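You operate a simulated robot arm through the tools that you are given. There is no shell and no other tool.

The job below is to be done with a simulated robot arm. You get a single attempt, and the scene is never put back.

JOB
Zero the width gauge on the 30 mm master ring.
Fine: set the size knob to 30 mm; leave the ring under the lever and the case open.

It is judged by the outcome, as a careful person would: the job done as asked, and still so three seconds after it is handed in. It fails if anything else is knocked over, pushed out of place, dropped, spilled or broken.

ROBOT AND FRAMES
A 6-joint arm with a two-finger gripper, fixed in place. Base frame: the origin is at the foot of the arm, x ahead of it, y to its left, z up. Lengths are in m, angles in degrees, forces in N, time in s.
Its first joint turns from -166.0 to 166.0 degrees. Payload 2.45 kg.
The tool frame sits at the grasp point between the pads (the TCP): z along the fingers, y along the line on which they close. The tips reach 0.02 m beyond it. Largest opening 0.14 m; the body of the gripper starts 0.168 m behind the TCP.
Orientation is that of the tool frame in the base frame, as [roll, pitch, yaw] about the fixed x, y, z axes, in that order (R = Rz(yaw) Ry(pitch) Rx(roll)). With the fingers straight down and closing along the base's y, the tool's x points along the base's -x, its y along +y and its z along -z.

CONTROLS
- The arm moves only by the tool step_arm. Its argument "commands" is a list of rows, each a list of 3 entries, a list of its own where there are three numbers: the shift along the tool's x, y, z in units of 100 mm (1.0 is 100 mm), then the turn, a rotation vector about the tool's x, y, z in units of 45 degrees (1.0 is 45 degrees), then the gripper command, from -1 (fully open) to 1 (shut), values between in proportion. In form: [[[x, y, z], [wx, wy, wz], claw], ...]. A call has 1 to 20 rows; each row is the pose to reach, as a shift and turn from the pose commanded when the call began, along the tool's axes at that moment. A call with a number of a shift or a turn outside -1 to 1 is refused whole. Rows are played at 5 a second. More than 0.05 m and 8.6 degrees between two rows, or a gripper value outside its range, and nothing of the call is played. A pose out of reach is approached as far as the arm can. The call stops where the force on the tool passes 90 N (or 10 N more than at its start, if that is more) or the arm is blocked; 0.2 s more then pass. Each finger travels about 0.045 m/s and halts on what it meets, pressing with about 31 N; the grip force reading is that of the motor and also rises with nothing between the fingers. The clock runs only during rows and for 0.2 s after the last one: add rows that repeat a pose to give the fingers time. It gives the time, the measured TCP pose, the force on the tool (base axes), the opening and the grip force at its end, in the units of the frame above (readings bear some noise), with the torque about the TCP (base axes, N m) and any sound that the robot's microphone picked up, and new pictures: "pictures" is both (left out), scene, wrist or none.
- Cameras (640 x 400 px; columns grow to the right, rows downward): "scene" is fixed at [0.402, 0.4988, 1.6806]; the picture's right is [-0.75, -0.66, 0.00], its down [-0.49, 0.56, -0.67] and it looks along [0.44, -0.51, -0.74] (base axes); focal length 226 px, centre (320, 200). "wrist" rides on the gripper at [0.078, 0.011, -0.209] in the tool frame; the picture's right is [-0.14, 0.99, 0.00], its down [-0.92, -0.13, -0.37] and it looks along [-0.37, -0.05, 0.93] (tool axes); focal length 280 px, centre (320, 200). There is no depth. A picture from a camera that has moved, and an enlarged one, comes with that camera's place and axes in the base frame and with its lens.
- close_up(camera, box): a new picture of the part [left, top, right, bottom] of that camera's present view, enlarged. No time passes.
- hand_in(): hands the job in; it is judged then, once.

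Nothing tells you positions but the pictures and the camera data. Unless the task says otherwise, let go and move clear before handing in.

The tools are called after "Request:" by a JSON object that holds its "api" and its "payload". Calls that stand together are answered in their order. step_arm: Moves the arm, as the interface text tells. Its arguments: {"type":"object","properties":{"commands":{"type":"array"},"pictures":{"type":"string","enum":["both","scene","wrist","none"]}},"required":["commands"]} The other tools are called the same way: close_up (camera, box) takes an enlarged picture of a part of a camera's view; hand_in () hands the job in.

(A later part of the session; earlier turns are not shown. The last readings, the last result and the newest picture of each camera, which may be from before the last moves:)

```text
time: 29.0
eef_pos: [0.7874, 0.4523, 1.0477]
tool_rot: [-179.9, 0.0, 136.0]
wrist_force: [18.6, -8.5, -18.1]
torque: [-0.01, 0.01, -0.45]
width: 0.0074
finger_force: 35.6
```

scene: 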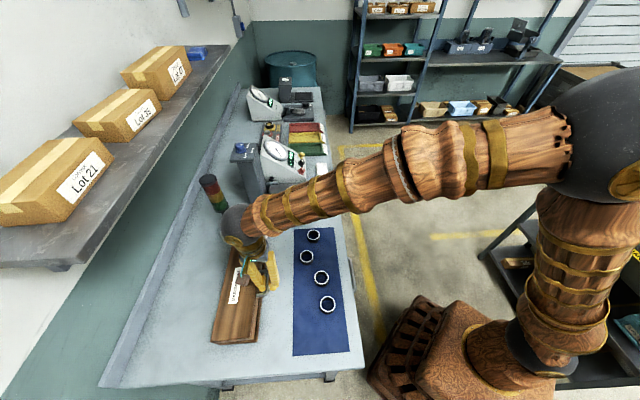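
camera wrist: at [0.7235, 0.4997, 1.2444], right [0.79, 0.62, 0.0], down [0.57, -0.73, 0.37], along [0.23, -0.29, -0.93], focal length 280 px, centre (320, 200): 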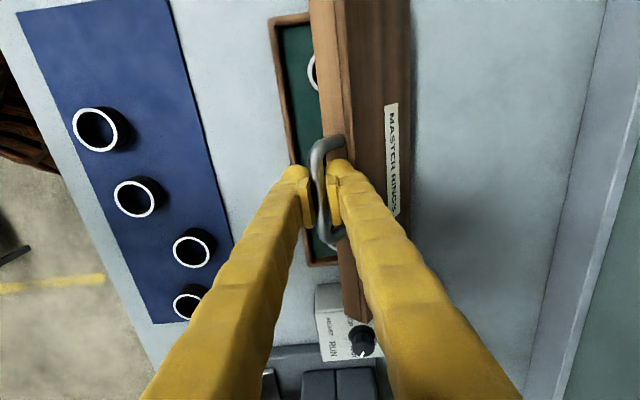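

Request:
{"api": "step_arm", "payload": {"commands": [[[0, 0.062, -0.03], [0, 0, 0], 1], [[0, 0.126, -0.052], [0, 0, 0], 1], [[0, 0.19, -0.073], [0, 0, 0], 1], [[0, 0.256, -0.09], [0, 0, 0], 1], [[0, 0.256, -0.09], [0, 0, 0], 1]], "pictures": "none"}}

```text
time: 30.2
eef_pos: [0.8049, 0.4719, 1.056]
tool_rot: [179.9, 0.0, 135.9]
wrist_force: [12.0, -1.8, -32.9]
torque: [-0.08, -0.04, -0.78]
width: 0.0077
finger_force: 35.8
```

Request:
{"api": "step_arm", "payload": {"commands": [[[0, 0.06, -0.012], [0, 0, 0.01], 1], [[0, 0.122, -0.022], [0, 0, 0.01], 1], [[0, 0.19, -0.03], [0, 0, 0.01], 1], [[0, 0.257, -0.034], [0, 0, 0.01], 1], [[0, 0.257, -0.034], [0, 0, 0.01], 1]], "pictures": "wrist"}}

Request:
{"api": "close_up", "payload": {"camera": "scene", "box": [200, 180, 310, 350]}}

```text
time: 31.4
eef_pos: [0.8169, 0.4841, 1.0594]
tool_rot: [-179.5, 0.0, 135.4]
wrist_force: [22.2, -15.9, -43.5]
torque: [0.1, 0.11, -0.1]
width: 0.0079
finger_force: 36.0
camera wrist: at [0.7708, 0.5479, 1.2684], right [0.79, 0.61, -0.01], down [0.57, -0.74, 0.37], along [0.22, -0.3, -0.93], focal length 280 px, centre (320, 200)
```

wrist: 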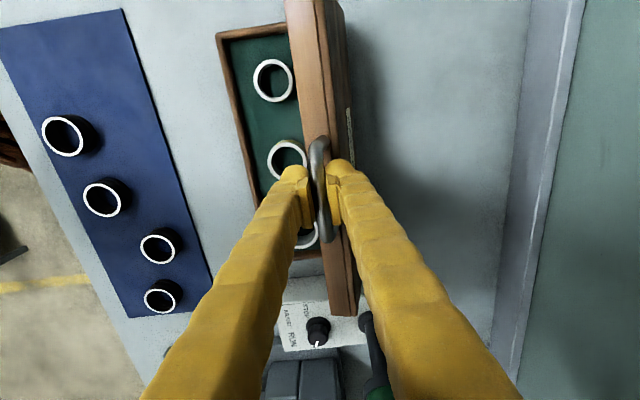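

```text
2.35 times, centred on (255, 265) of scene
camera zoom: at [0.402, 0.4988, 1.6806], right [-0.75, -0.66, 0.0], down [-0.49, 0.56, -0.67], along [0.44, -0.51, -0.74], focal length 531 px, centre (473, 47)
```

zoom: 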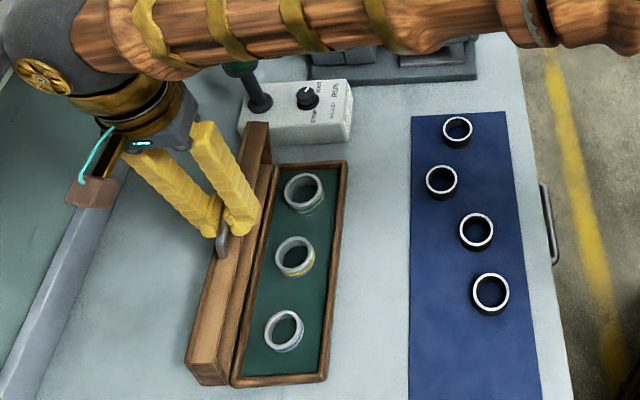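

The lid is at about 80° and the arm is near its reach limit with the tool vertical (the commanded position was not quite reached). I'll tilt the tool about the bar, so the fingertips lean outward and give more reach, before finishing the opening.

Request:
{"api": "step_arm", "payload": {"commands": [[[0, -0.06, 0.01], [0, 0, 0], 1], [[0, -0.06, 0.015], [-0.16, 0, 0], 1], [[0, -0.05, 0.02], [-0.32, 0, 0], 1], [[0, -0.04, 0.02], [-0.48, 0, 0], 1], [[0, -0.03, 0.02], [-0.64, 0, 0], 1], [[0, -0.03, 0.02], [-0.64, 0, 0], 1]], "pictures": "wrist"}}

Request:
{"api": "close_up", "payload": {"camera": "scene", "box": [180, 150, 330, 350]}}

```text
time: 32.8
eef_pos: [0.8193, 0.4878, 1.0585]
tool_rot: [151.2, -0.1, 135.5]
wrist_force: [-5.0, 6.3, -9.0]
torque: [0.43, 0.36, -0.68]
width: 0.0073
finger_force: 35.4
camera wrist: at [0.7012, 0.4788, 1.2467], right [0.71, 0.52, 0.48], down [0.45, -0.85, 0.26], along [0.54, 0.03, -0.84], focal length 280 px, centre (320, 200)
```

wrist: 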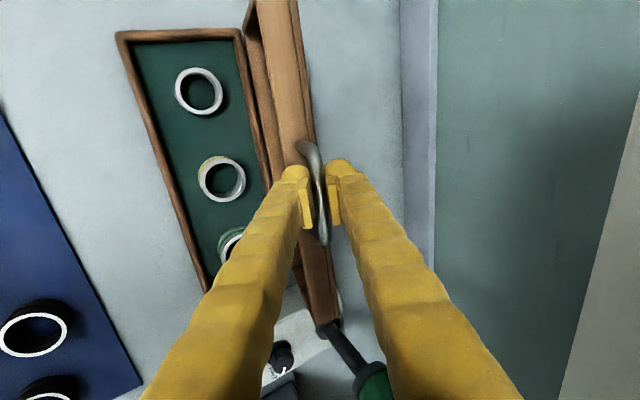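

```text
2.00 times, centred on (255, 250) of scene
camera zoom: at [0.402, 0.4988, 1.6806], right [-0.75, -0.66, 0.0], down [-0.49, 0.56, -0.67], along [0.44, -0.51, -0.74], focal length 452 px, centre (450, 100)
```

zoom: 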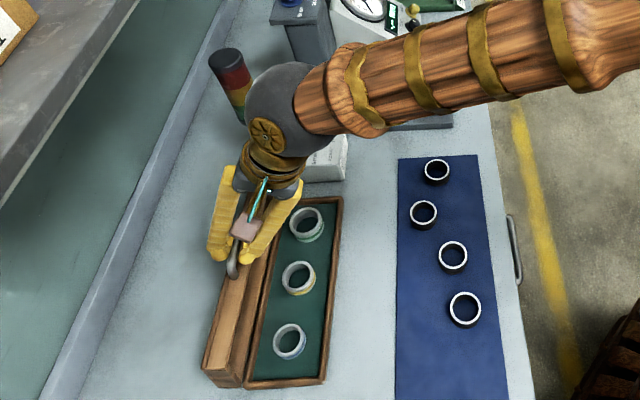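

Forces are small with the tilted tool. I'll continue past vertical in small steps, adding a bit more tilt.

Request:
{"api": "step_arm", "payload": {"commands": [[[0, 0.058, 0.033], [-0.05, 0, 0], 1], [[0, 0.117, 0.066], [-0.1, 0, 0], 1], [[0, 0.175, 0.1], [-0.15, 0, 0], 1], [[0, 0.233, 0.133], [-0.2, 0, 0], 1], [[0, 0.233, 0.133], [-0.2, 0, 0], 1]], "pictures": "none"}}

Request:
{"api": "close_up", "payload": {"camera": "scene", "box": [180, 150, 330, 350]}}

```text
time: 34.0
eef_pos: [0.8398, 0.5073, 1.0569]
tool_rot: [142.3, 0.0, 135.4]
wrist_force: [-4.0, 2.3, -21.2]
torque: [0.45, 0.51, -0.78]
width: 0.0072
finger_force: 35.3
```

```text
2.00 times, centred on (255, 250) of scene
camera zoom: at [0.402, 0.4988, 1.6806], right [-0.75, -0.66, 0.0], down [-0.49, 0.56, -0.67], along [0.44, -0.51, -0.74], focal length 452 px, centre (450, 100)
```

zoom: 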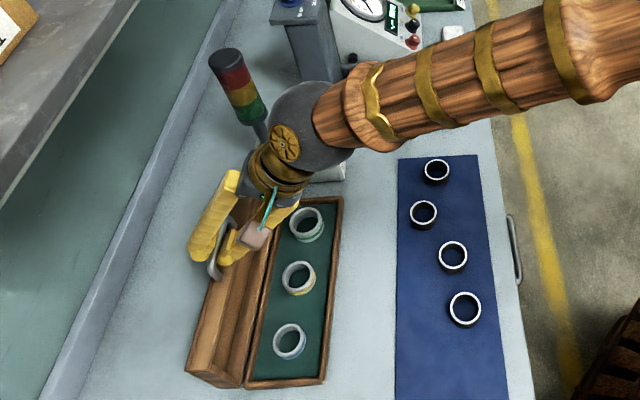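

Request:
{"api": "step_arm", "payload": {"commands": [[[0, 0.045, 0.045], [-0.04, 0, 0], 1], [[0, 0.091, 0.095], [-0.08, 0, 0], 1], [[0, 0.132, 0.147], [-0.12, 0, 0], 1], [[0, 0.173, 0.199], [-0.16, 0, 0], 1], [[0, 0.173, 0.199], [-0.16, 0, 0], 1]], "pictures": "none"}}

Request:
{"api": "close_up", "payload": {"camera": "scene", "box": [180, 150, 330, 350]}}

```text
time: 35.2
eef_pos: [0.8589, 0.5249, 1.053]
tool_rot: [135.0, 0.0, 135.4]
wrist_force: [-19.3, 10.1, -20.8]
torque: [0.53, 0.61, -0.61]
width: 0.0079
finger_force: 35.5
```

```text
2.00 times, centred on (255, 250) of scene
camera zoom: at [0.402, 0.4988, 1.6806], right [-0.75, -0.66, 0.0], down [-0.49, 0.56, -0.67], along [0.44, -0.51, -0.74], focal length 452 px, centre (450, 100)
```

zoom: 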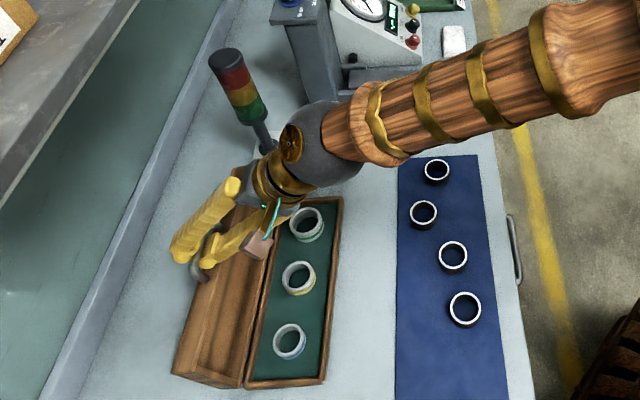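

The lid is at roughly 100°. I'll ease it a few degrees further to find its stop.

Request:
{"api": "step_arm", "payload": {"commands": [[[0, 0.03, 0.06], [-0.04, 0, 0], 1], [[0, 0.058, 0.122], [-0.08, 0, 0], 1], [[0, 0.058, 0.122], [-0.08, 0, 0], 1]], "pictures": "none"}}

```text
time: 36.0
eef_pos: [0.8671, 0.5335, 1.0484]
tool_rot: [131.5, 0.1, 135.4]
wrist_force: [-56.1, -34.2, -19.5]
torque: [0.35, 0.67, -1.05]
width: 0.0076
finger_force: 35.7
```

The force jumped, so the lid has reached its stop at a little over 100°. I'll back off a few millimetres, then open the fingers slightly to see whether the lid rests there.

Request:
{"api": "step_arm", "payload": {"commands": [[[0, -0.02, -0.04], [0.02, 0, 0], 1], [[0, -0.02, -0.04], [0.02, 0, 0], 1]], "pictures": "none"}}

Request:
{"api": "step_arm", "payload": {"commands": [[[0, 0, 0], [0, 0, 0], 0.85], [[0, 0, 0], [0, 0, 0], 0.8], [[0, 0, 0], [0, 0, 0], 0.76], [[0, 0, 0], [0, 0, 0], 0.76]], "pictures": "wrist"}}

Request:
{"api": "close_up", "payload": {"camera": "wrist", "box": [240, 120, 400, 220]}}

Request:
{"api": "close_up", "payload": {"camera": "scene", "box": [180, 150, 330, 350]}}

```text
time: 36.6
eef_pos: [0.8641, 0.5286, 1.0489]
tool_rot: [132.5, 0.0, 135.3]
wrist_force: [-10.6, -6.2, -35.9]
torque: [0.63, 0.63, -0.74]
width: 0.0076
finger_force: 35.7
```

```text
time: 37.6
eef_pos: [0.8647, 0.53, 1.0507]
tool_rot: [132.3, 0.0, 135.4]
wrist_force: [0.6, 0.2, -0.3]
torque: [0.02, 0.02, 0.01]
width: 0.0168
finger_force: 0.1
camera wrist: at [0.7063, 0.4811, 1.1988], right [0.57, 0.38, 0.73], down [0.4, -0.9, 0.15], along [0.72, 0.21, -0.66], focal length 280 px, centre (320, 200)
```

wrist: 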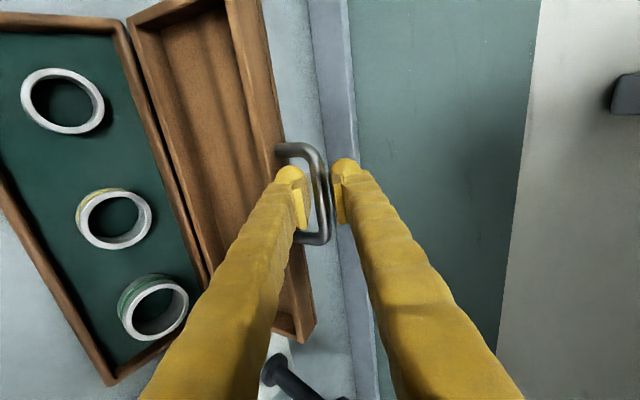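

```text
4.00 times, centred on (320, 170) of wrist
camera zoom: at [0.7063, 0.4811, 1.1988], right [0.57, 0.38, 0.73], down [0.4, -0.9, 0.15], along [0.72, 0.21, -0.66], focal length 1122 px, centre (320, 320)
```

zoom: 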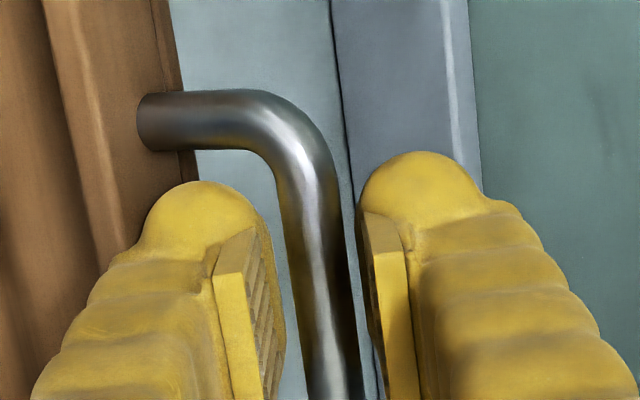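

```text
2.00 times, centred on (255, 250) of scene
camera zoom: at [0.402, 0.4988, 1.6806], right [-0.75, -0.66, 0.0], down [-0.49, 0.56, -0.67], along [0.44, -0.51, -0.74], focal length 452 px, centre (450, 100)
```

zoom: 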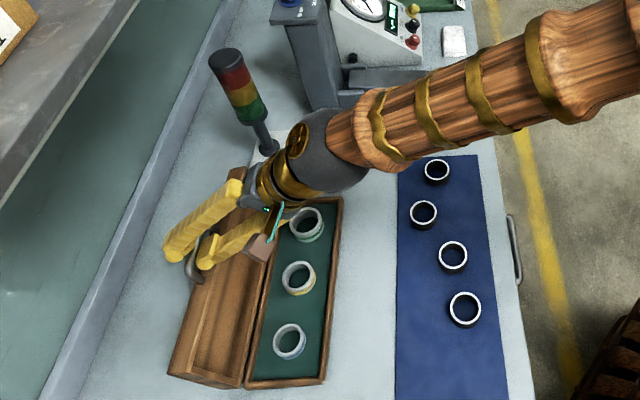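

The lid stays open by itself with zero force on the fingers. I'll retract straight back off the handle and then look at the rings in the case.

Request:
{"api": "step_arm", "payload": {"commands": [[[0, 0, -0.15], [0, 0, 0], 0.76], [[0, 0, -0.3], [0, 0, 0], 0.76], [[0, 0, -0.5], [0, 0, 0], 0.76], [[0, 0, -0.75], [0, 0, 0], 0.7], [[0, 0, -1.0], [0, 0, 0], 0.6], [[0, 0, -1.0], [0, 0, 0], 0.6]], "pictures": "both"}}

```text
time: 39.0
eef_pos: [0.8095, 0.4788, 1.1174]
tool_rot: [132.3, 0.0, 135.4]
wrist_force: [0.0, -0.3, 0.0]
torque: [-0.03, 0.0, -0.02]
width: 0.0278
finger_force: 0.0
camera wrist: at [0.6516, 0.4293, 1.2659], right [0.57, 0.38, 0.73], down [0.4, -0.9, 0.15], along [0.72, 0.21, -0.66], focal length 280 px, centre (320, 200)
```

scene: 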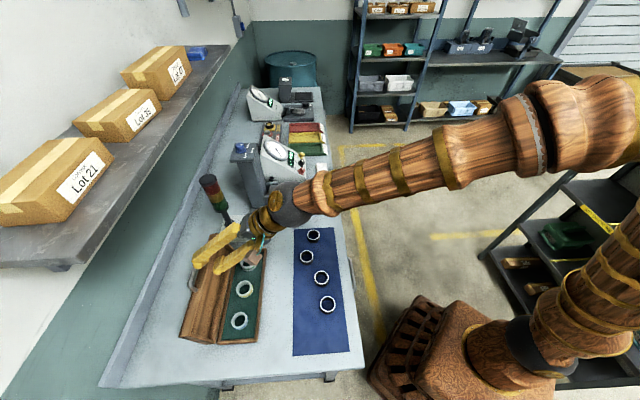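
wrist: 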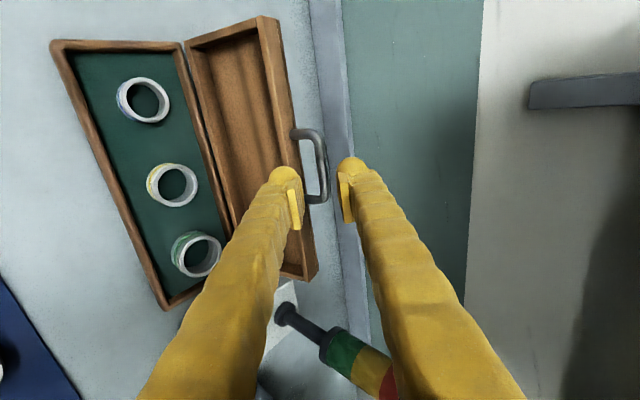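

The case is open and I'm clear of the handle. I'll bring the tool back to vertical above the case to read the rings.

Request:
{"api": "step_arm", "payload": {"commands": [[[0, -0.09, -0.16], [0.1, 0, 0], 0.6], [[0, -0.18, -0.33], [0.28, 0, 0], 0.5], [[0, -0.28, -0.5], [0.46, 0, 0], 0.3], [[0, -0.37, -0.66], [0.64, 0, 0], 0.1], [[0, -0.46, -0.82], [0.82, 0, 0], 0], [[0, -0.555, -0.98], [1.0, 0, 0], 0], [[0, -0.555, -0.98], [1.0, 0, 0], 0]], "pictures": "wrist"}}

Request:
{"api": "close_up", "payload": {"camera": "wrist", "box": [200, 80, 440, 230]}}

Request:
{"api": "close_up", "payload": {"camera": "scene", "box": [180, 220, 280, 350]}}

```text
time: 40.6
eef_pos: [0.7368, 0.402, 1.1415]
tool_rot: [177.4, 0.1, 135.4]
wrist_force: [0.4, 0.4, 0.1]
torque: [-0.03, 0.0, 0.0]
width: 0.07
finger_force: 0.1
camera wrist: at [0.6831, 0.4581, 1.3505], right [0.79, 0.61, 0.05], down [0.55, -0.75, 0.36], along [0.25, -0.26, -0.93], focal length 280 px, centre (320, 200)
```

wrist: 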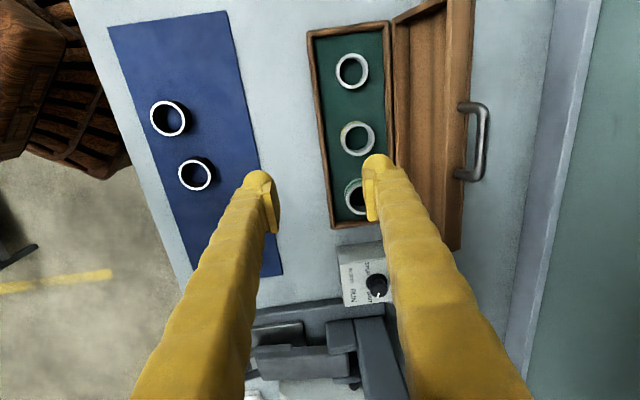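

```text
2.67 times, centred on (320, 155) of wrist
camera zoom: at [0.6831, 0.4581, 1.3505], right [0.79, 0.61, 0.05], down [0.55, -0.75, 0.36], along [0.25, -0.26, -0.93], focal length 748 px, centre (320, 320)
```

zoom: 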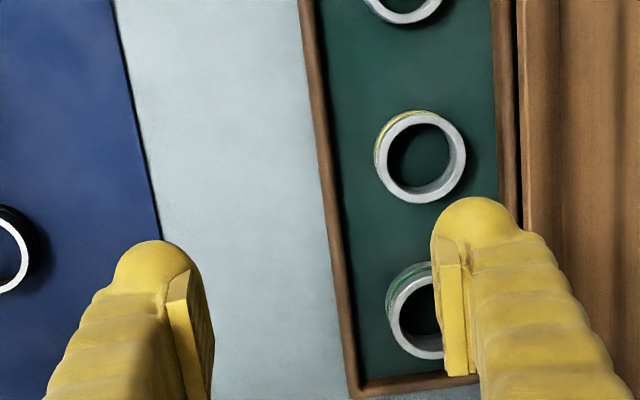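

```text
3.08 times, centred on (230, 285) of scene
camera zoom: at [0.402, 0.4988, 1.6806], right [-0.75, -0.66, 0.0], down [-0.49, 0.56, -0.67], along [0.44, -0.51, -0.74], focal length 695 px, centre (597, -62)
```

zoom: 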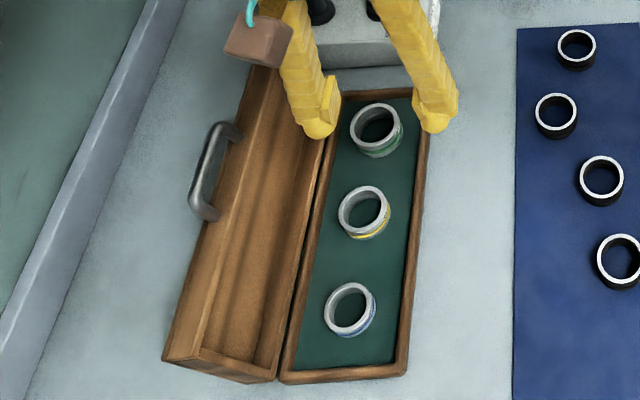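

The three master rings carry green, yellow and blue bands and look about equal in diameter, so they must differ in width. I'll swing around to a low frontal view to compare heights and read any markings.

Request:
{"api": "step_arm", "payload": {"commands": [[[0, -0.17, 0], [0.06, 0, -0.0], 0], [[0, -0.34, 0], [0.06, 0, -0.17], -0.3], [[0, -0.5, 0], [0.06, 0, -0.34], -0.6], [[0, -0.67, 0], [0.06, 0, -0.51], -1], [[0, -0.84, 0], [0.06, 0, -0.68], -1], [[0, -1.0, 0], [0.06, 0, -0.84], -1], [[0, -1.0, 0], [0.06, 0, -1.0], -1]], "pictures": "none"}}

Request:
{"api": "step_arm", "payload": {"commands": [[[0.12, -0.12, 0], [0, 0, -0.17], -1], [[0.24, -0.24, 0], [0, 0, -0.34], -1], [[0.36, -0.36, 0], [0, 0, -0.51], -1], [[0.48, -0.48, 0], [0, 0, -0.68], -1], [[0.6, -0.6, 0], [0, 0, -0.84], -1], [[0.7, -0.7, 0], [0, 0, -1.0], -1]], "pictures": "none"}}

Request:
{"api": "step_arm", "payload": {"commands": [[[0.1, 0, 0.15], [0, -0.17, 0], -1], [[0.2, 0, 0.3], [0, -0.34, 0], -1], [[0.3, 0, 0.45], [0, -0.51, 0], -1], [[0.4, 0, 0.6], [0, -0.68, 0], -1], [[0.5, 0, 0.8], [0, -0.84, 0], -1], [[0.6, 0, 1.0], [0, -1.0, 0], -1], [[0.6, 0, 1.0], [0, -1.0, 0], -1]], "pictures": "both"}}

```text
time: 42.2
eef_pos: [0.6653, 0.3286, 1.1378]
tool_rot: [-179.5, 0.9, -179.5]
wrist_force: [0.9, -0.4, 0.7]
torque: [0.0, -0.01, -0.01]
width: 0.1402
finger_force: 0.1
```

```text
time: 43.6
eef_pos: [0.5944, 0.258, 1.1351]
tool_rot: [-179.1, 0.3, -134.4]
wrist_force: [0.6, -0.1, 0.0]
torque: [0.0, -0.02, -0.03]
width: 0.1399
finger_force: 0.1
```

```text
time: 45.2
eef_pos: [0.5533, 0.2153, 1.0346]
tool_rot: [-178.5, 45.3, -133.6]
wrist_force: [-0.7, -0.7, -0.9]
torque: [0.0, -0.02, 0.0]
width: 0.1399
finger_force: 0.1
camera wrist: at [0.403, 0.0798, 1.1261], right [-0.64, 0.77, 0.08], down [0.35, 0.2, 0.92], along [0.69, 0.61, -0.39], focal length 280 px, centre (320, 200)
```

scene: 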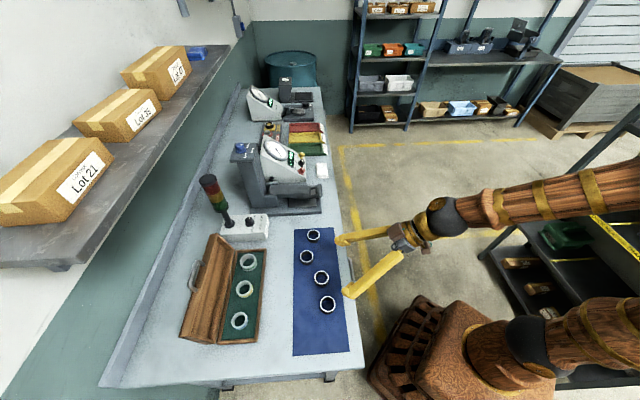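
wrist: 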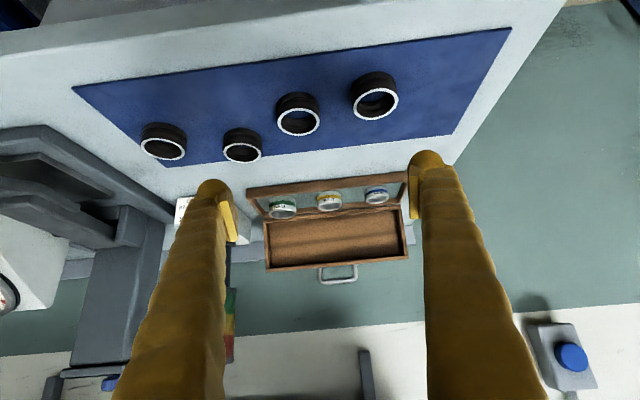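

Request:
{"api": "close_up", "payload": {"camera": "wrist", "box": [245, 175, 325, 225]}}

Request:
{"api": "close_up", "payload": {"camera": "wrist", "box": [325, 170, 405, 220]}}

Request:
{"api": "close_up", "payload": {"camera": "wrist", "box": [130, 120, 270, 210]}}

```text
8.00 times, centred on (285, 200) of wrist
camera zoom: at [0.403, 0.0798, 1.1261], right [-0.64, 0.77, 0.08], down [0.35, 0.2, 0.92], along [0.69, 0.61, -0.39], focal length 2243 px, centre (600, 200)
```

zoom: 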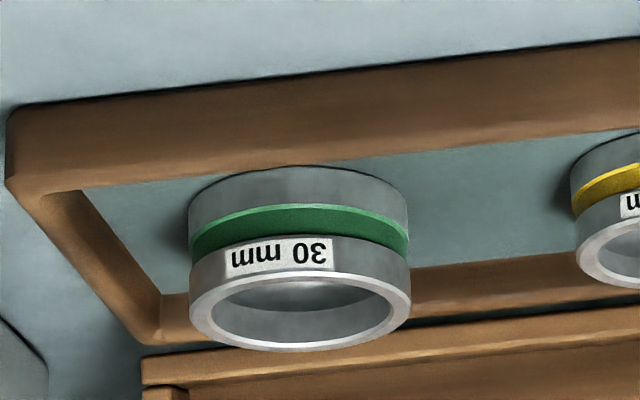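

```text
8.00 times, centred on (365, 195) of wrist
camera zoom: at [0.403, 0.0798, 1.1261], right [-0.64, 0.77, 0.08], down [0.35, 0.2, 0.92], along [0.69, 0.61, -0.39], focal length 2243 px, centre (-40, 240)
```

zoom: 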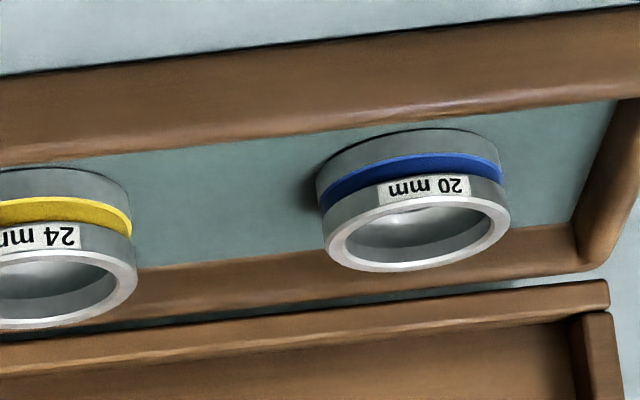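

```text
4.44 times, centred on (200, 165) of wrist
camera zoom: at [0.403, 0.0798, 1.1261], right [-0.64, 0.77, 0.08], down [0.35, 0.2, 0.92], along [0.69, 0.61, -0.39], focal length 1246 px, centre (853, 356)
```

zoom: 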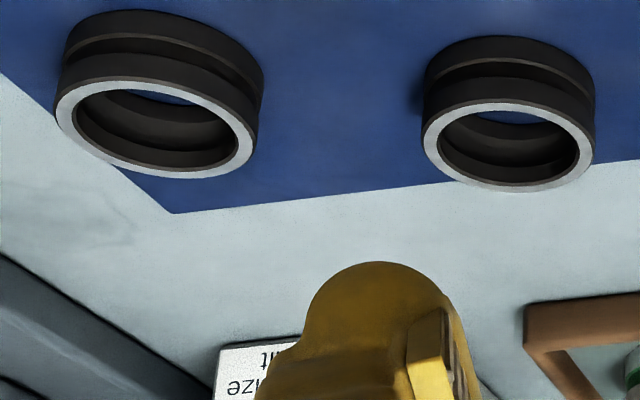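

The green-banded ring is labelled 30 mm (yellow is 24, blue is 20), so green is the one. Before taking it I'll inspect the gauge lever from a low frontal view to plan raising it.

Request:
{"api": "step_arm", "payload": {"commands": [[[0.1, -0.33, -0.1], [0, 0, 0], -1], [[0.2, -0.66, -0.2], [0, 0, 0], -1], [[0.3, -1.0, -0.3], [0, 0, 0], -1]], "pictures": "none"}}

Request:
{"api": "step_arm", "payload": {"commands": [[[0.1, -0.33, -0.1], [0, 0, 0], -1], [[0.2, -0.66, -0.2], [0, 0, 0], -1], [[0.3, -1.0, -0.3], [0, 0, 0], -1]], "pictures": "none"}}

Request:
{"api": "step_arm", "payload": {"commands": [[[0.0, -0.33, 0], [0, 0, 0], -1], [[0.0, -0.66, 0], [0, 0, 0], -1], [[0.0, -0.9, 0], [0, 0, 0], -1], [[0.0, -0.9, 0], [0, 0, 0], -1]], "pictures": "both"}}

Request:
{"api": "close_up", "payload": {"camera": "wrist", "box": [200, 60, 440, 210]}}

```text
time: 46.0
eef_pos: [0.5945, 0.1152, 1.038]
tool_rot: [-178.7, 45.3, -133.5]
wrist_force: [0.3, -0.7, 0.6]
torque: [0.0, 0.02, -0.04]
width: 0.1396
finger_force: 0.1
```

```text
time: 46.8
eef_pos: [0.6376, 0.0165, 1.0429]
tool_rot: [-178.7, 45.4, -133.5]
wrist_force: [0.4, 0.8, -0.5]
torque: [-0.02, 0.03, -0.02]
width: 0.1399
finger_force: 0.0
```

```text
time: 47.8
eef_pos: [0.7023, -0.0501, 1.0423]
tool_rot: [-178.7, 45.3, -133.6]
wrist_force: [-0.3, -0.1, 0.5]
torque: [0.01, -0.02, 0.01]
width: 0.1401
finger_force: 0.1
camera wrist: at [0.5513, -0.1846, 1.1343], right [-0.64, 0.77, 0.08], down [0.35, 0.2, 0.92], along [0.68, 0.61, -0.39], focal length 280 px, centre (320, 200)
```

scene: 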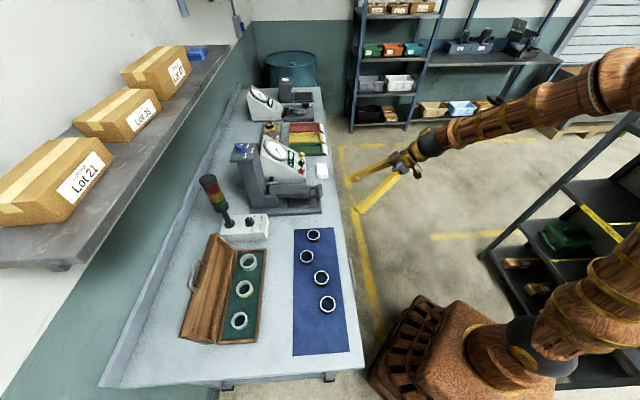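
wrist: 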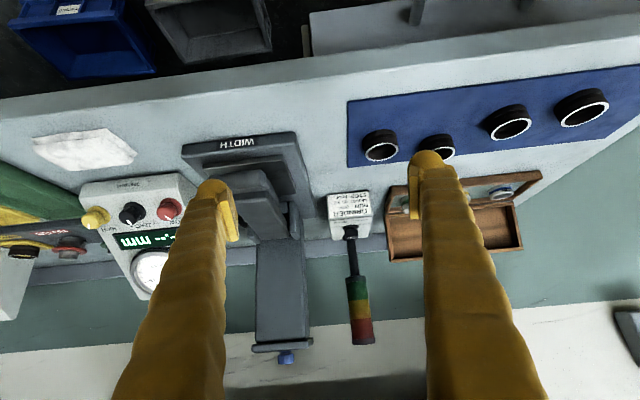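

```text
2.67 times, centred on (320, 135) of wrist
camera zoom: at [0.5513, -0.1846, 1.1343], right [-0.64, 0.77, 0.08], down [0.35, 0.2, 0.92], along [0.68, 0.61, -0.39], focal length 748 px, centre (320, 373)
```

zoom: 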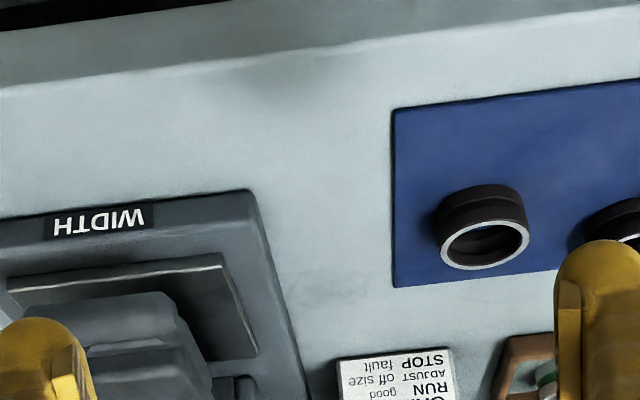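

Request:
{"api": "step_arm", "payload": {"commands": [[[0.0, -0.33, 0], [0, 0, 0], -1], [[0.0, -0.66, 0], [0, 0, 0], -1], [[0.0, -0.95, 0], [0, 0, 0], -1], [[0.0, -0.95, 0], [0, 0, 0], -1]], "pictures": "wrist"}}

Request:
{"api": "close_up", "payload": {"camera": "wrist", "box": [230, 130, 410, 250]}}

Request:
{"api": "close_up", "payload": {"camera": "wrist", "box": [270, 260, 410, 400]}}

Request:
{"api": "close_up", "payload": {"camera": "scene", "box": [225, 130, 335, 220]}}

```text
time: 48.8
eef_pos: [0.7663, -0.1163, 1.0451]
tool_rot: [-178.6, 45.3, -133.7]
wrist_force: [-1.0, 0.2, 0.4]
torque: [0.01, 0.0, 0.0]
width: 0.1401
finger_force: 0.0
camera wrist: at [0.6159, -0.2511, 1.1362], right [-0.64, 0.77, 0.08], down [0.35, 0.2, 0.92], along [0.69, 0.61, -0.39], focal length 280 px, centre (320, 200)
```

wrist: 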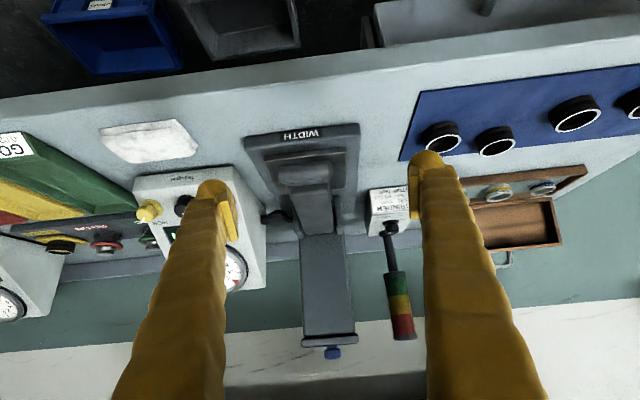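

```text
3.33 times, centred on (320, 190) of wrist
camera zoom: at [0.6159, -0.2511, 1.1362], right [-0.64, 0.77, 0.08], down [0.35, 0.2, 0.92], along [0.69, 0.61, -0.39], focal length 935 px, centre (320, 233)
```

zoom: 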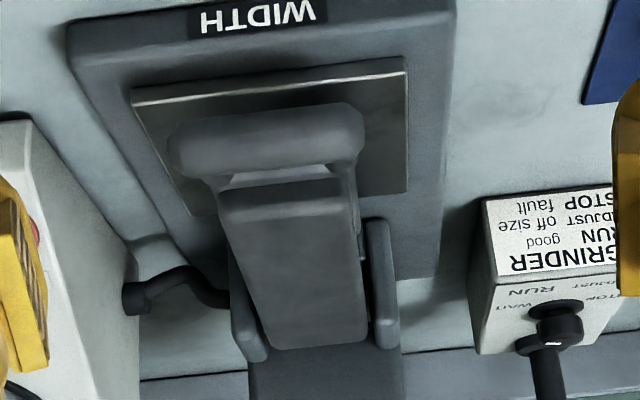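

```text
2.86 times, centred on (340, 330) of wrist
camera zoom: at [0.6159, -0.2511, 1.1362], right [-0.64, 0.77, 0.08], down [0.35, 0.2, 0.92], along [0.69, 0.61, -0.39], focal length 801 px, centre (263, -171)
```

zoom: 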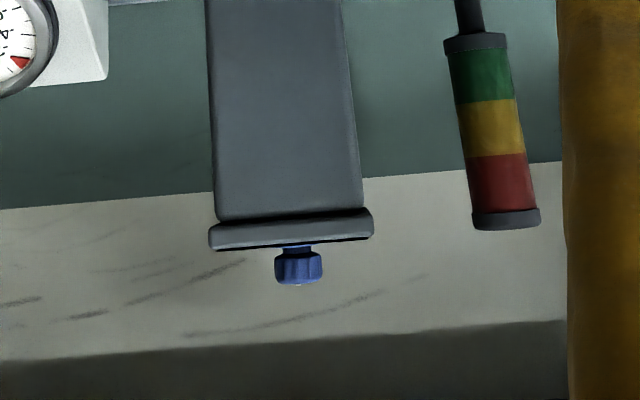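

```text
4.44 times, centred on (280, 175) of scene
camera zoom: at [0.402, 0.4988, 1.6806], right [-0.75, -0.66, 0.0], down [-0.49, 0.56, -0.67], along [0.44, -0.51, -0.74], focal length 1003 px, centre (498, 311)
```

zoom: 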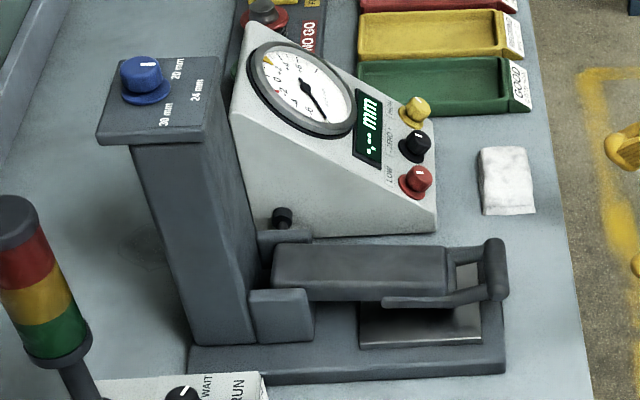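

The lever pivots near the column and has a T-bar at the front around (0.880, −0.040, 0.951), with a gap behind the bar. I'll get a side view of the gauge from the left to see the pivot and anvil heights.

Request:
{"api": "step_arm", "payload": {"commands": [[[-0.08, 0.12, 0.08], [0.118, 0.003, 0.117], -1], [[-0.17, 0.23, 0.17], [0.236, 0.006, 0.234], -1], [[-0.25, 0.35, 0.25], [0.354, 0.009, 0.351], -1], [[-0.34, 0.47, 0.33], [0.472, 0.012, 0.468], -1], [[-0.43, 0.59, 0.42], [0.59, 0.015, 0.585], -1], [[-0.51, 0.7, 0.5], [0.71, 0.017, 0.703], -1]], "pictures": "none"}}

Request:
{"api": "step_arm", "payload": {"commands": [[[0, 0.17, 0], [0.118, 0.003, 0.117], -1], [[0, 0.33, 0], [0.236, 0.006, 0.234], -1], [[0, 0.5, 0], [0.354, 0.009, 0.351], -1], [[0, 0.67, 0], [0.472, 0.012, 0.468], -1], [[0, 0.84, 0], [0.59, 0.015, 0.585], -1], [[-0.016, 1.0, -0.008], [0.71, 0.017, 0.703], -1]], "pictures": "none"}}

Request:
{"api": "step_arm", "payload": {"commands": [[[0.17, 0.25, -0.18], [0, 0, 0], -1], [[0.35, 0.5, -0.36], [0, 0, 0], -1], [[0.52, 0.76, -0.54], [0, 0, 0], -1], [[0.52, 0.76, -0.54], [0, 0, 0], -1]], "pictures": "wrist"}}

Request:
{"api": "close_up", "payload": {"camera": "wrist", "box": [240, 140, 400, 240]}}

```text
time: 50.2
eef_pos: [0.7716, -0.022, 1.0476]
tool_rot: [-178.4, 45.8, -176.0]
wrist_force: [-0.2, 1.6, 0.3]
torque: [0.01, 0.02, -0.01]
width: 0.1401
finger_force: 0.0
out of reach, approached as far as the arm can: row 6
```

```text
time: 51.6
eef_pos: [0.7702, 0.0781, 1.0452]
tool_rot: [-178.6, 45.3, 136.4]
wrist_force: [0.5, 0.0, 0.3]
torque: [-0.01, 0.04, -0.02]
width: 0.1401
finger_force: 0.0
```

```text
time: 52.6
eef_pos: [0.7702, 0.1874, 1.0443]
tool_rot: [-178.5, 45.4, 136.5]
wrist_force: [0.2, 0.4, 1.1]
torque: [-0.01, 0.04, 0.01]
width: 0.1401
finger_force: 0.0
camera wrist: at [0.635, 0.3404, 1.1356], right [0.76, 0.64, 0.08], down [0.2, -0.35, 0.92], along [0.61, -0.68, -0.39], focal length 280 px, centre (320, 200)
```

wrist: 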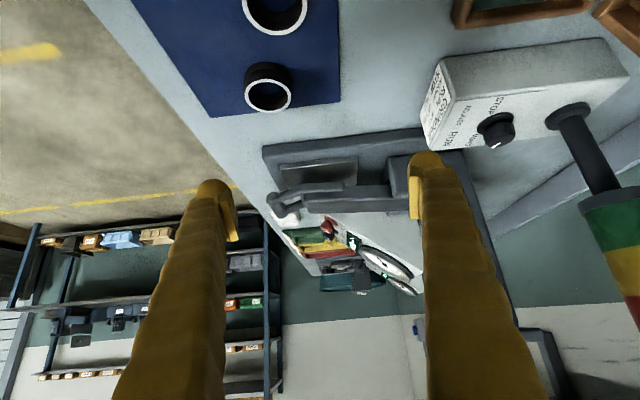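

```text
4.00 times, centred on (320, 190) of wrist
camera zoom: at [0.635, 0.3404, 1.1356], right [0.76, 0.64, 0.08], down [0.2, -0.35, 0.92], along [0.61, -0.68, -0.39], focal length 1122 px, centre (320, 240)
```

zoom: 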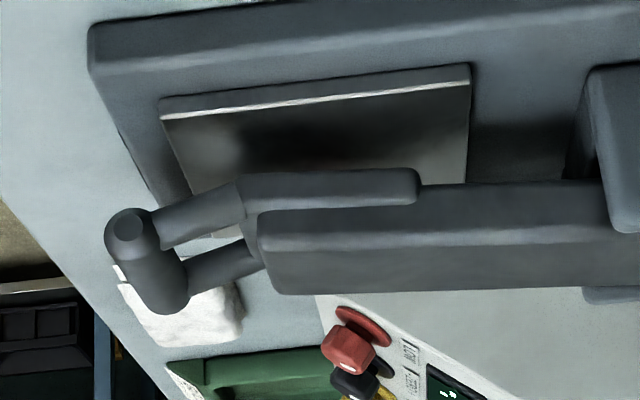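

The lever's underside sits about 25 mm over the anvil, and its T-bar (about 80 mm long) has free ends I can pinch with the gripper closing along the bar. I'll swing back to the front orientation with a small tilt, above the T-bar.

Request:
{"api": "step_arm", "payload": {"commands": [[[-0.12, 0, -0.12], [0, 0.17, 0], -1], [[-0.24, 0, -0.24], [0, 0.34, 0], -1], [[-0.36, -0.01, -0.35], [0, 0.5, 0], -1]], "pictures": "none"}}

Request:
{"api": "step_arm", "payload": {"commands": [[[-0.1, -0.11, 0.04], [-0.065, -0.003, -0.154], -1], [[-0.19, -0.22, 0.09], [-0.13, -0.007, -0.307], -1], [[-0.28, -0.33, 0.13], [-0.195, -0.01, -0.46], -1], [[-0.38, -0.43, 0.17], [-0.26, -0.013, -0.614], -1], [[-0.48, -0.54, 0.21], [-0.325, -0.017, -0.768], -1], [[-0.571, -0.643, 0.258], [-0.389, -0.02, -0.921], -1]], "pictures": "none"}}

Request:
{"api": "step_arm", "payload": {"commands": [[[-0.04, -0.15, 0.02], [-0.065, -0.003, -0.154], -1], [[-0.08, -0.3, 0.04], [-0.13, -0.007, -0.307], -1], [[-0.12, -0.45, 0.06], [-0.195, -0.01, -0.46], -1], [[-0.16, -0.6, 0.08], [-0.26, -0.013, -0.614], -1], [[-0.21, -0.75, 0.11], [-0.325, -0.017, -0.768], -1], [[-0.254, -0.903, 0.132], [-0.389, -0.02, -0.921], -1]], "pictures": "none"}}

Request:
{"api": "step_arm", "payload": {"commands": [[[0.07, -0.3, -0.02], [0, 0, 0], -1], [[0.14, -0.6, -0.04], [0, 0, 0], -1], [[0.217, -0.889, -0.068], [0, 0, 0], -1], [[0.217, -0.889, -0.068], [0, 0, 0], -1]], "pictures": "both"}}

```text
time: 53.4
eef_pos: [0.7709, 0.1874, 1.0947]
tool_rot: [-178.8, 22.7, 136.0]
wrist_force: [0.1, -0.5, 0.2]
torque: [-0.01, 0.02, 0.03]
width: 0.1399
finger_force: 0.1
```

```text
time: 54.8
eef_pos: [0.7664, 0.1089, 1.0807]
tool_rot: [-175.3, 24.7, -178.9]
wrist_force: [0.6, -0.4, 0.0]
torque: [-0.01, -0.01, 0.01]
width: 0.1401
finger_force: 0.1
out of reach, approached as far as the arm can: row 5, 6
```

```text
time: 56.2
eef_pos: [0.7699, 0.0817, 1.0691]
tool_rot: [-168.8, 24.5, -163.3]
wrist_force: [-0.7, -0.2, -0.9]
torque: [0.0, -0.02, -0.02]
width: 0.1402
finger_force: 0.1
out of reach, approached as far as the arm can: row 1, 2, 3, 4, 5, 6
```

```text
time: 57.2
eef_pos: [0.7615, 0.0403, 1.0741]
tool_rot: [-168.7, 25.0, -166.5]
wrist_force: [-0.7, -0.1, 0.0]
torque: [0.02, 0.01, -0.02]
width: 0.1399
finger_force: 0.0
out of reach, approached as far as the arm can: row 1, 2, 3, 4
camera wrist: at [0.5977, 0.0543, 1.2251], right [-0.03, 0.99, -0.12], down [0.66, 0.11, 0.74], along [0.75, -0.06, -0.66], focal length 280 px, centre (320, 200)
```

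scene: 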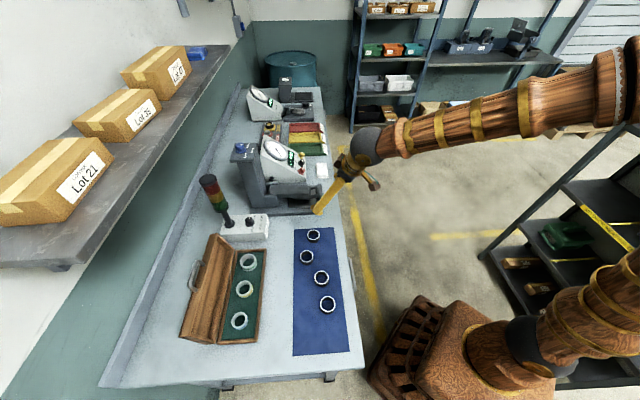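
wrist: 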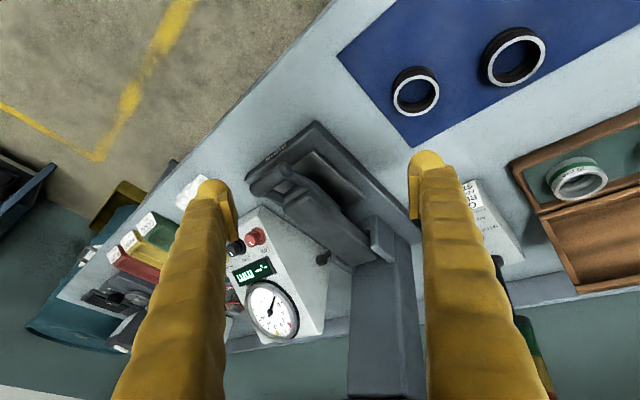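

The arm couldn't follow that tilted yaw move (likely a wrist singularity). I'll check where it stands with a null move before recovering through a vertical pose.

Request:
{"api": "step_arm", "payload": {"commands": [[[0, 0, 0], [0, 0, 0], -1], [[0, 0, 0], [0, 0, 0], -1]], "pictures": "none"}}

```text
time: 57.8
eef_pos: [0.7609, 0.0412, 1.0735]
tool_rot: [-168.8, 25.1, -166.3]
wrist_force: [-0.1, 0.3, -0.4]
torque: [0.0, 0.02, 0.02]
width: 0.1401
finger_force: 0.1
```

The commanded pose equals where it stands, so I can continue from here. I'll bring the tool vertical first, then yaw to face the bench squarely.

Request:
{"api": "step_arm", "payload": {"commands": [[[0.06, -0.08, -0.18], [-0.058, 0.14, 0], -1], [[0.12, -0.16, -0.36], [-0.116, 0.28, 0], -1], [[0.18, -0.24, -0.55], [-0.174, 0.42, 0], -1], [[0.249, -0.321, -0.731], [-0.2325, 0.5605, 0], -1], [[0.249, -0.321, -0.731], [-0.2325, 0.5605, 0], -1]], "pictures": "none"}}

Request:
{"api": "step_arm", "payload": {"commands": [[[-0.1, -0.1, 0], [0, 0, -0.15], -1], [[-0.2, -0.2, 0], [0, 0, -0.3], -1], [[-0.3, -0.3, 0], [0, 0, -0.45], -1], [[-0.4, -0.4, 0], [0, 0, -0.6], -1], [[-0.5, -0.5, 0], [0, 0, -0.75], -1], [[-0.5, -0.5, 0], [0, 0, -0.75], -1]], "pictures": "wrist"}}

```text
time: 59.0
eef_pos: [0.6978, 0.0371, 1.1025]
tool_rot: [-165.9, 2.1, -170.0]
wrist_force: [0.8, -0.1, -0.6]
torque: [-0.02, -0.01, 0.02]
width: 0.14
finger_force: 0.0
out of reach, approached as far as the arm can: row 1, 2, 3, 4, 5
```

```text
time: 60.4
eef_pos: [0.694, 0.1015, 1.0321]
tool_rot: [-156.0, -1.4, -150.7]
wrist_force: [0.1, -0.1, 0.5]
torque: [0.01, -0.01, -0.01]
width: 0.1401
finger_force: 0.1
out of reach, approached as far as the arm can: row 1, 2, 3, 4, 5, 6
camera wrist: at [0.5858, 0.1489, 1.2209], right [-0.33, 0.85, -0.41], down [0.79, 0.48, 0.37], along [0.51, -0.2, -0.84], focal length 280 px, centre (320, 200)
```

wrist: 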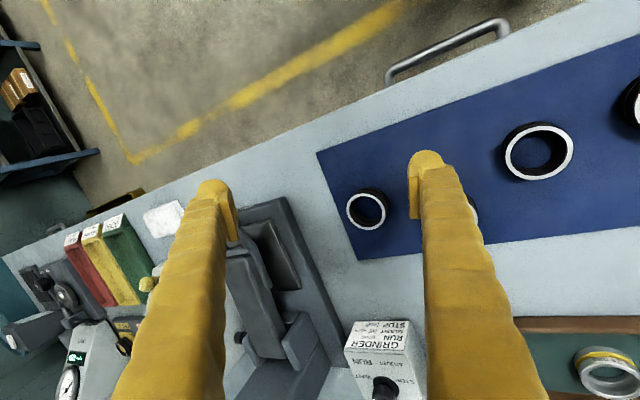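

The wrist seems to have ended in a flipped configuration that blocks this direction. I'll back out the way I came, up and away from the gauge, toward the earlier side-view orientation.

Request:
{"api": "step_arm", "payload": {"commands": [[[-0.06, -0.02, -0.13], [-0.0129, -0.0097, 0.167], -1], [[-0.12, -0.04, -0.26], [-0.0258, -0.0194, 0.334], -1], [[-0.18, -0.06, -0.39], [-0.0386, -0.0292, 0.501], -1], [[-0.25, -0.09, -0.52], [-0.0515, -0.0389, 0.668], -1], [[-0.306, -0.109, -0.649], [-0.0644, -0.0486, 0.835], -1], [[-0.306, -0.109, -0.649], [-0.0644, -0.0486, 0.835], -1]], "pictures": "none"}}

```text
time: 61.8
eef_pos: [0.7114, 0.1351, 1.0992]
tool_rot: [-163.1, 14.2, 174.6]
wrist_force: [-0.3, -0.8, -1.1]
torque: [0.0, 0.04, 0.03]
width: 0.1399
finger_force: 0.1
```

Request:
{"api": "step_arm", "payload": {"commands": [[[-0.07, -0.01, 0.02], [0.017, -0.09, 0.139], -1], [[-0.14, -0.03, 0.04], [0.034, -0.18, 0.279], -1], [[-0.2, -0.04, 0.06], [0.051, -0.269, 0.418], -1], [[-0.27, -0.05, 0.09], [0.068, -0.358, 0.558], -1], [[-0.33, -0.06, 0.11], [0.085, -0.448, 0.697], -1], [[-0.4, -0.078, 0.13], [0.1015, -0.5373, 0.8369], -1], [[-0.4, -0.078, 0.13], [0.1015, -0.5373, 0.8369], -1]], "pictures": "scene"}}

```text
time: 63.4
eef_pos: [0.7499, 0.1213, 1.0988]
tool_rot: [-178.6, 45.4, 136.6]
wrist_force: [0.3, -0.7, -0.4]
torque: [0.0, -0.03, -0.02]
width: 0.1398
finger_force: 0.1
```

scene: 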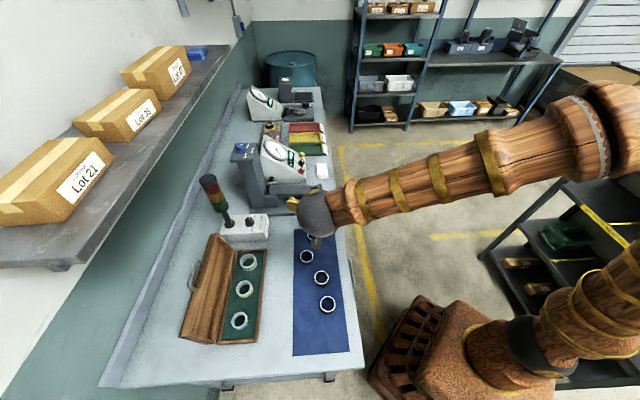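

Request:
{"api": "step_arm", "payload": {"commands": [[[0.03, -0.08, 0.35], [0, 0, 0], -1], [[0.072, -0.156, 0.695], [0, 0, 0], -1], [[0.072, -0.156, 0.695], [0, 0, 0], -1]], "pictures": "none"}}

Request:
{"api": "step_arm", "payload": {"commands": [[[-0.08, -0.12, 0.08], [-0.118, -0.003, -0.117], -1], [[-0.16, -0.24, 0.17], [-0.236, -0.006, -0.234], -1], [[-0.24, -0.36, 0.25], [-0.354, -0.009, -0.351], -1], [[-0.32, -0.47, 0.34], [-0.472, -0.012, -0.468], -1], [[-0.4, -0.59, 0.42], [-0.59, -0.015, -0.585], -1], [[-0.483, -0.712, 0.509], [-0.71, -0.017, -0.703], -1]], "pictures": "none"}}

```text
time: 64.2
eef_pos: [0.769, 0.0779, 1.0443]
tool_rot: [-178.4, 45.4, 136.7]
wrist_force: [-0.5, -0.1, 0.1]
torque: [0.01, 0.01, -0.02]
width: 0.1403
finger_force: 0.1
```

```text
time: 65.6
eef_pos: [0.7697, -0.017, 1.0426]
tool_rot: [-178.4, 44.4, 179.2]
wrist_force: [-0.1, -0.5, -0.1]
torque: [0.0, -0.02, -0.04]
width: 0.1401
finger_force: 0.0
out of reach, approached as far as the arm can: row 6
```

Request:
{"api": "step_arm", "payload": {"commands": [[[0, -0.17, 0], [-0.117, -0.003, -0.119], -1], [[0, -0.33, 0], [-0.233, -0.007, -0.238], -1], [[0, -0.5, 0], [-0.35, -0.01, -0.357], -1], [[0, -0.67, 0], [-0.467, -0.013, -0.476], -1], [[0, -0.84, 0], [-0.583, -0.017, -0.595], -1], [[0, -1.0, 0], [-0.7, -0.02, -0.714], -1], [[0, -1.0, 0], [-0.7, -0.02, -0.714], -1]], "pictures": "none"}}

```text
time: 67.2
eef_pos: [0.7687, -0.1159, 1.0445]
tool_rot: [-177.6, 45.0, -132.7]
wrist_force: [-0.9, -0.1, 0.0]
torque: [0.0, 0.0, 0.02]
width: 0.1401
finger_force: 0.0
```

That crossed back cleanly. Now I'll reduce the tilt to nearly vertical above and in front of the T-bar.

Request:
{"api": "step_arm", "payload": {"commands": [[[-0.15, -0.04, 0.02], [0, 0.15, 0], -1], [[-0.3, -0.08, 0.04], [0, 0.3, 0], -1], [[-0.45, -0.12, 0.05], [0, 0.45, 0], -1], [[-0.6, -0.17, 0.07], [0, 0.6, 0], -1], [[-0.75, -0.21, 0.09], [0, 0.75, 0], -1], [[-0.88, -0.25, 0.1], [0, 0.85, 0], -1], [[-0.88, -0.25, 0.1], [0, 0.85, 0], -1]], "pictures": "wrist"}}

Request:
{"api": "close_up", "payload": {"camera": "wrist", "box": [200, 120, 440, 270]}}

```text
time: 68.8
eef_pos: [0.8336, -0.0823, 1.1018]
tool_rot: [-178.3, 6.8, -134.3]
wrist_force: [0.1, -0.2, -0.8]
torque: [-0.01, 0.02, 0.0]
width: 0.1401
finger_force: 0.0
camera wrist: at [0.7507, -0.1423, 1.3004], right [-0.61, 0.79, -0.01], down [0.69, 0.54, 0.48], along [0.39, 0.28, -0.88], focal length 280 px, centre (320, 200)
```

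wrist: 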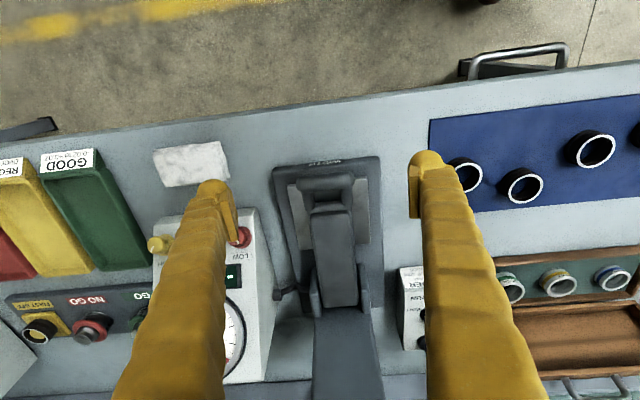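

```text
2.67 times, centred on (320, 195) of wrist
camera zoom: at [0.7507, -0.1423, 1.3004], right [-0.61, 0.79, -0.01], down [0.69, 0.54, 0.48], along [0.39, 0.28, -0.88], focal length 748 px, centre (320, 213)
```

zoom: 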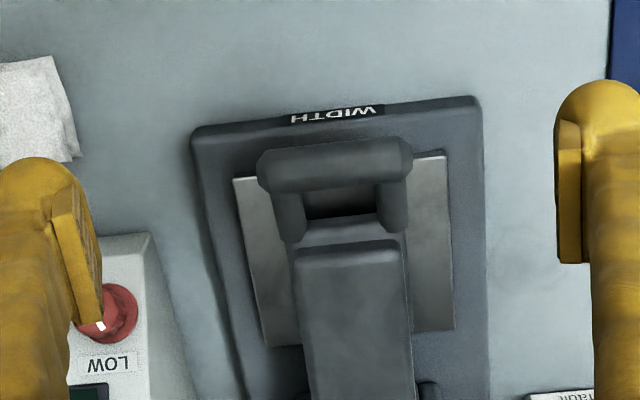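

The view confirms the T-bar centre at a point about (0.879, −0.040), 79 mm long, and the wrist is back in its normal configuration. I'll level the tool and descend so the pads straddle the bar's two ends.

Request:
{"api": "step_arm", "payload": {"commands": [[[-0.13, 0, 0.24], [-0.02, 0, 0], -1], [[-0.26, -0.01, 0.48], [-0.038, 0, 0], -1], [[-0.39, -0.02, 0.72], [-0.038, 0, 0], -1], [[-0.512, -0.02, 0.968], [-0.038, 0, 0], -1], [[-0.512, -0.02, 0.968], [-0.038, 0, 0], -1]], "pictures": "wrist"}}

Request:
{"api": "close_up", "payload": {"camera": "wrist", "box": [200, 100, 440, 250]}}

Request:
{"api": "close_up", "payload": {"camera": "scene", "box": [225, 130, 335, 220]}}

```text
time: 70.0
eef_pos: [0.88, -0.0414, 1.0114]
tool_rot: [-179.8, 6.7, -134.1]
wrist_force: [0.1, 0.4, 0.5]
torque: [0.02, -0.02, 0.01]
width: 0.14
finger_force: 0.0
camera wrist: at [0.8029, -0.1057, 1.2098], right [-0.61, 0.79, 0.01], down [0.7, 0.53, 0.48], along [0.37, 0.3, -0.88], focal length 280 px, centre (320, 200)
```

wrist: 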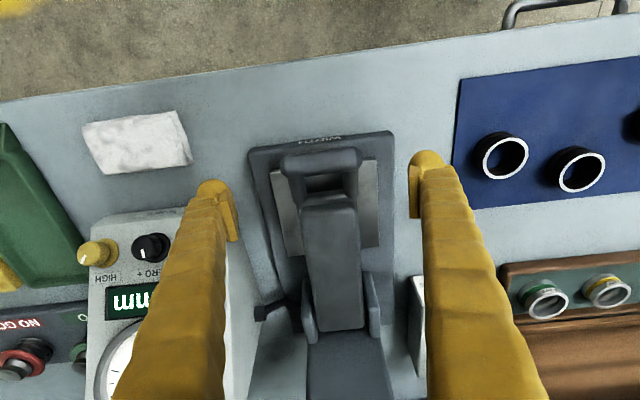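

```text
2.67 times, centred on (320, 175) of wrist
camera zoom: at [0.8029, -0.1057, 1.2098], right [-0.61, 0.79, 0.01], down [0.7, 0.53, 0.48], along [0.37, 0.3, -0.88], focal length 748 px, centre (320, 267)
```

zoom: 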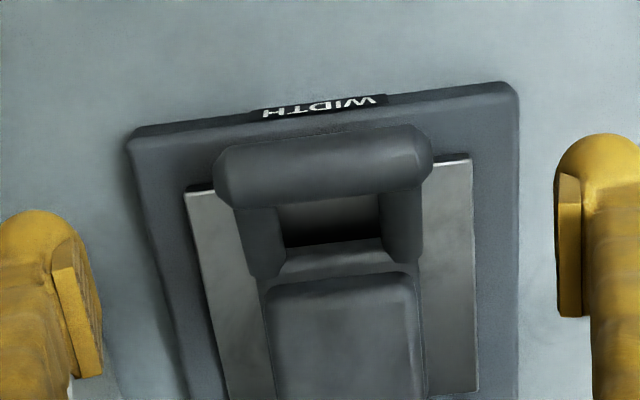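

```text
4.44 times, centred on (280, 175) of scene
camera zoom: at [0.402, 0.4988, 1.6806], right [-0.75, -0.66, 0.0], down [-0.49, 0.56, -0.67], along [0.44, -0.51, -0.74], focal length 1003 px, centre (498, 311)
```

zoom: 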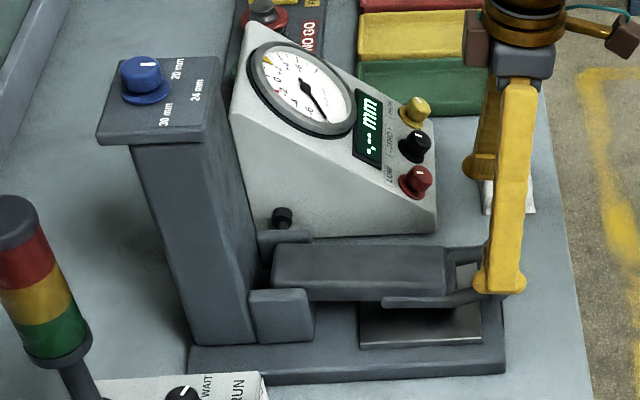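

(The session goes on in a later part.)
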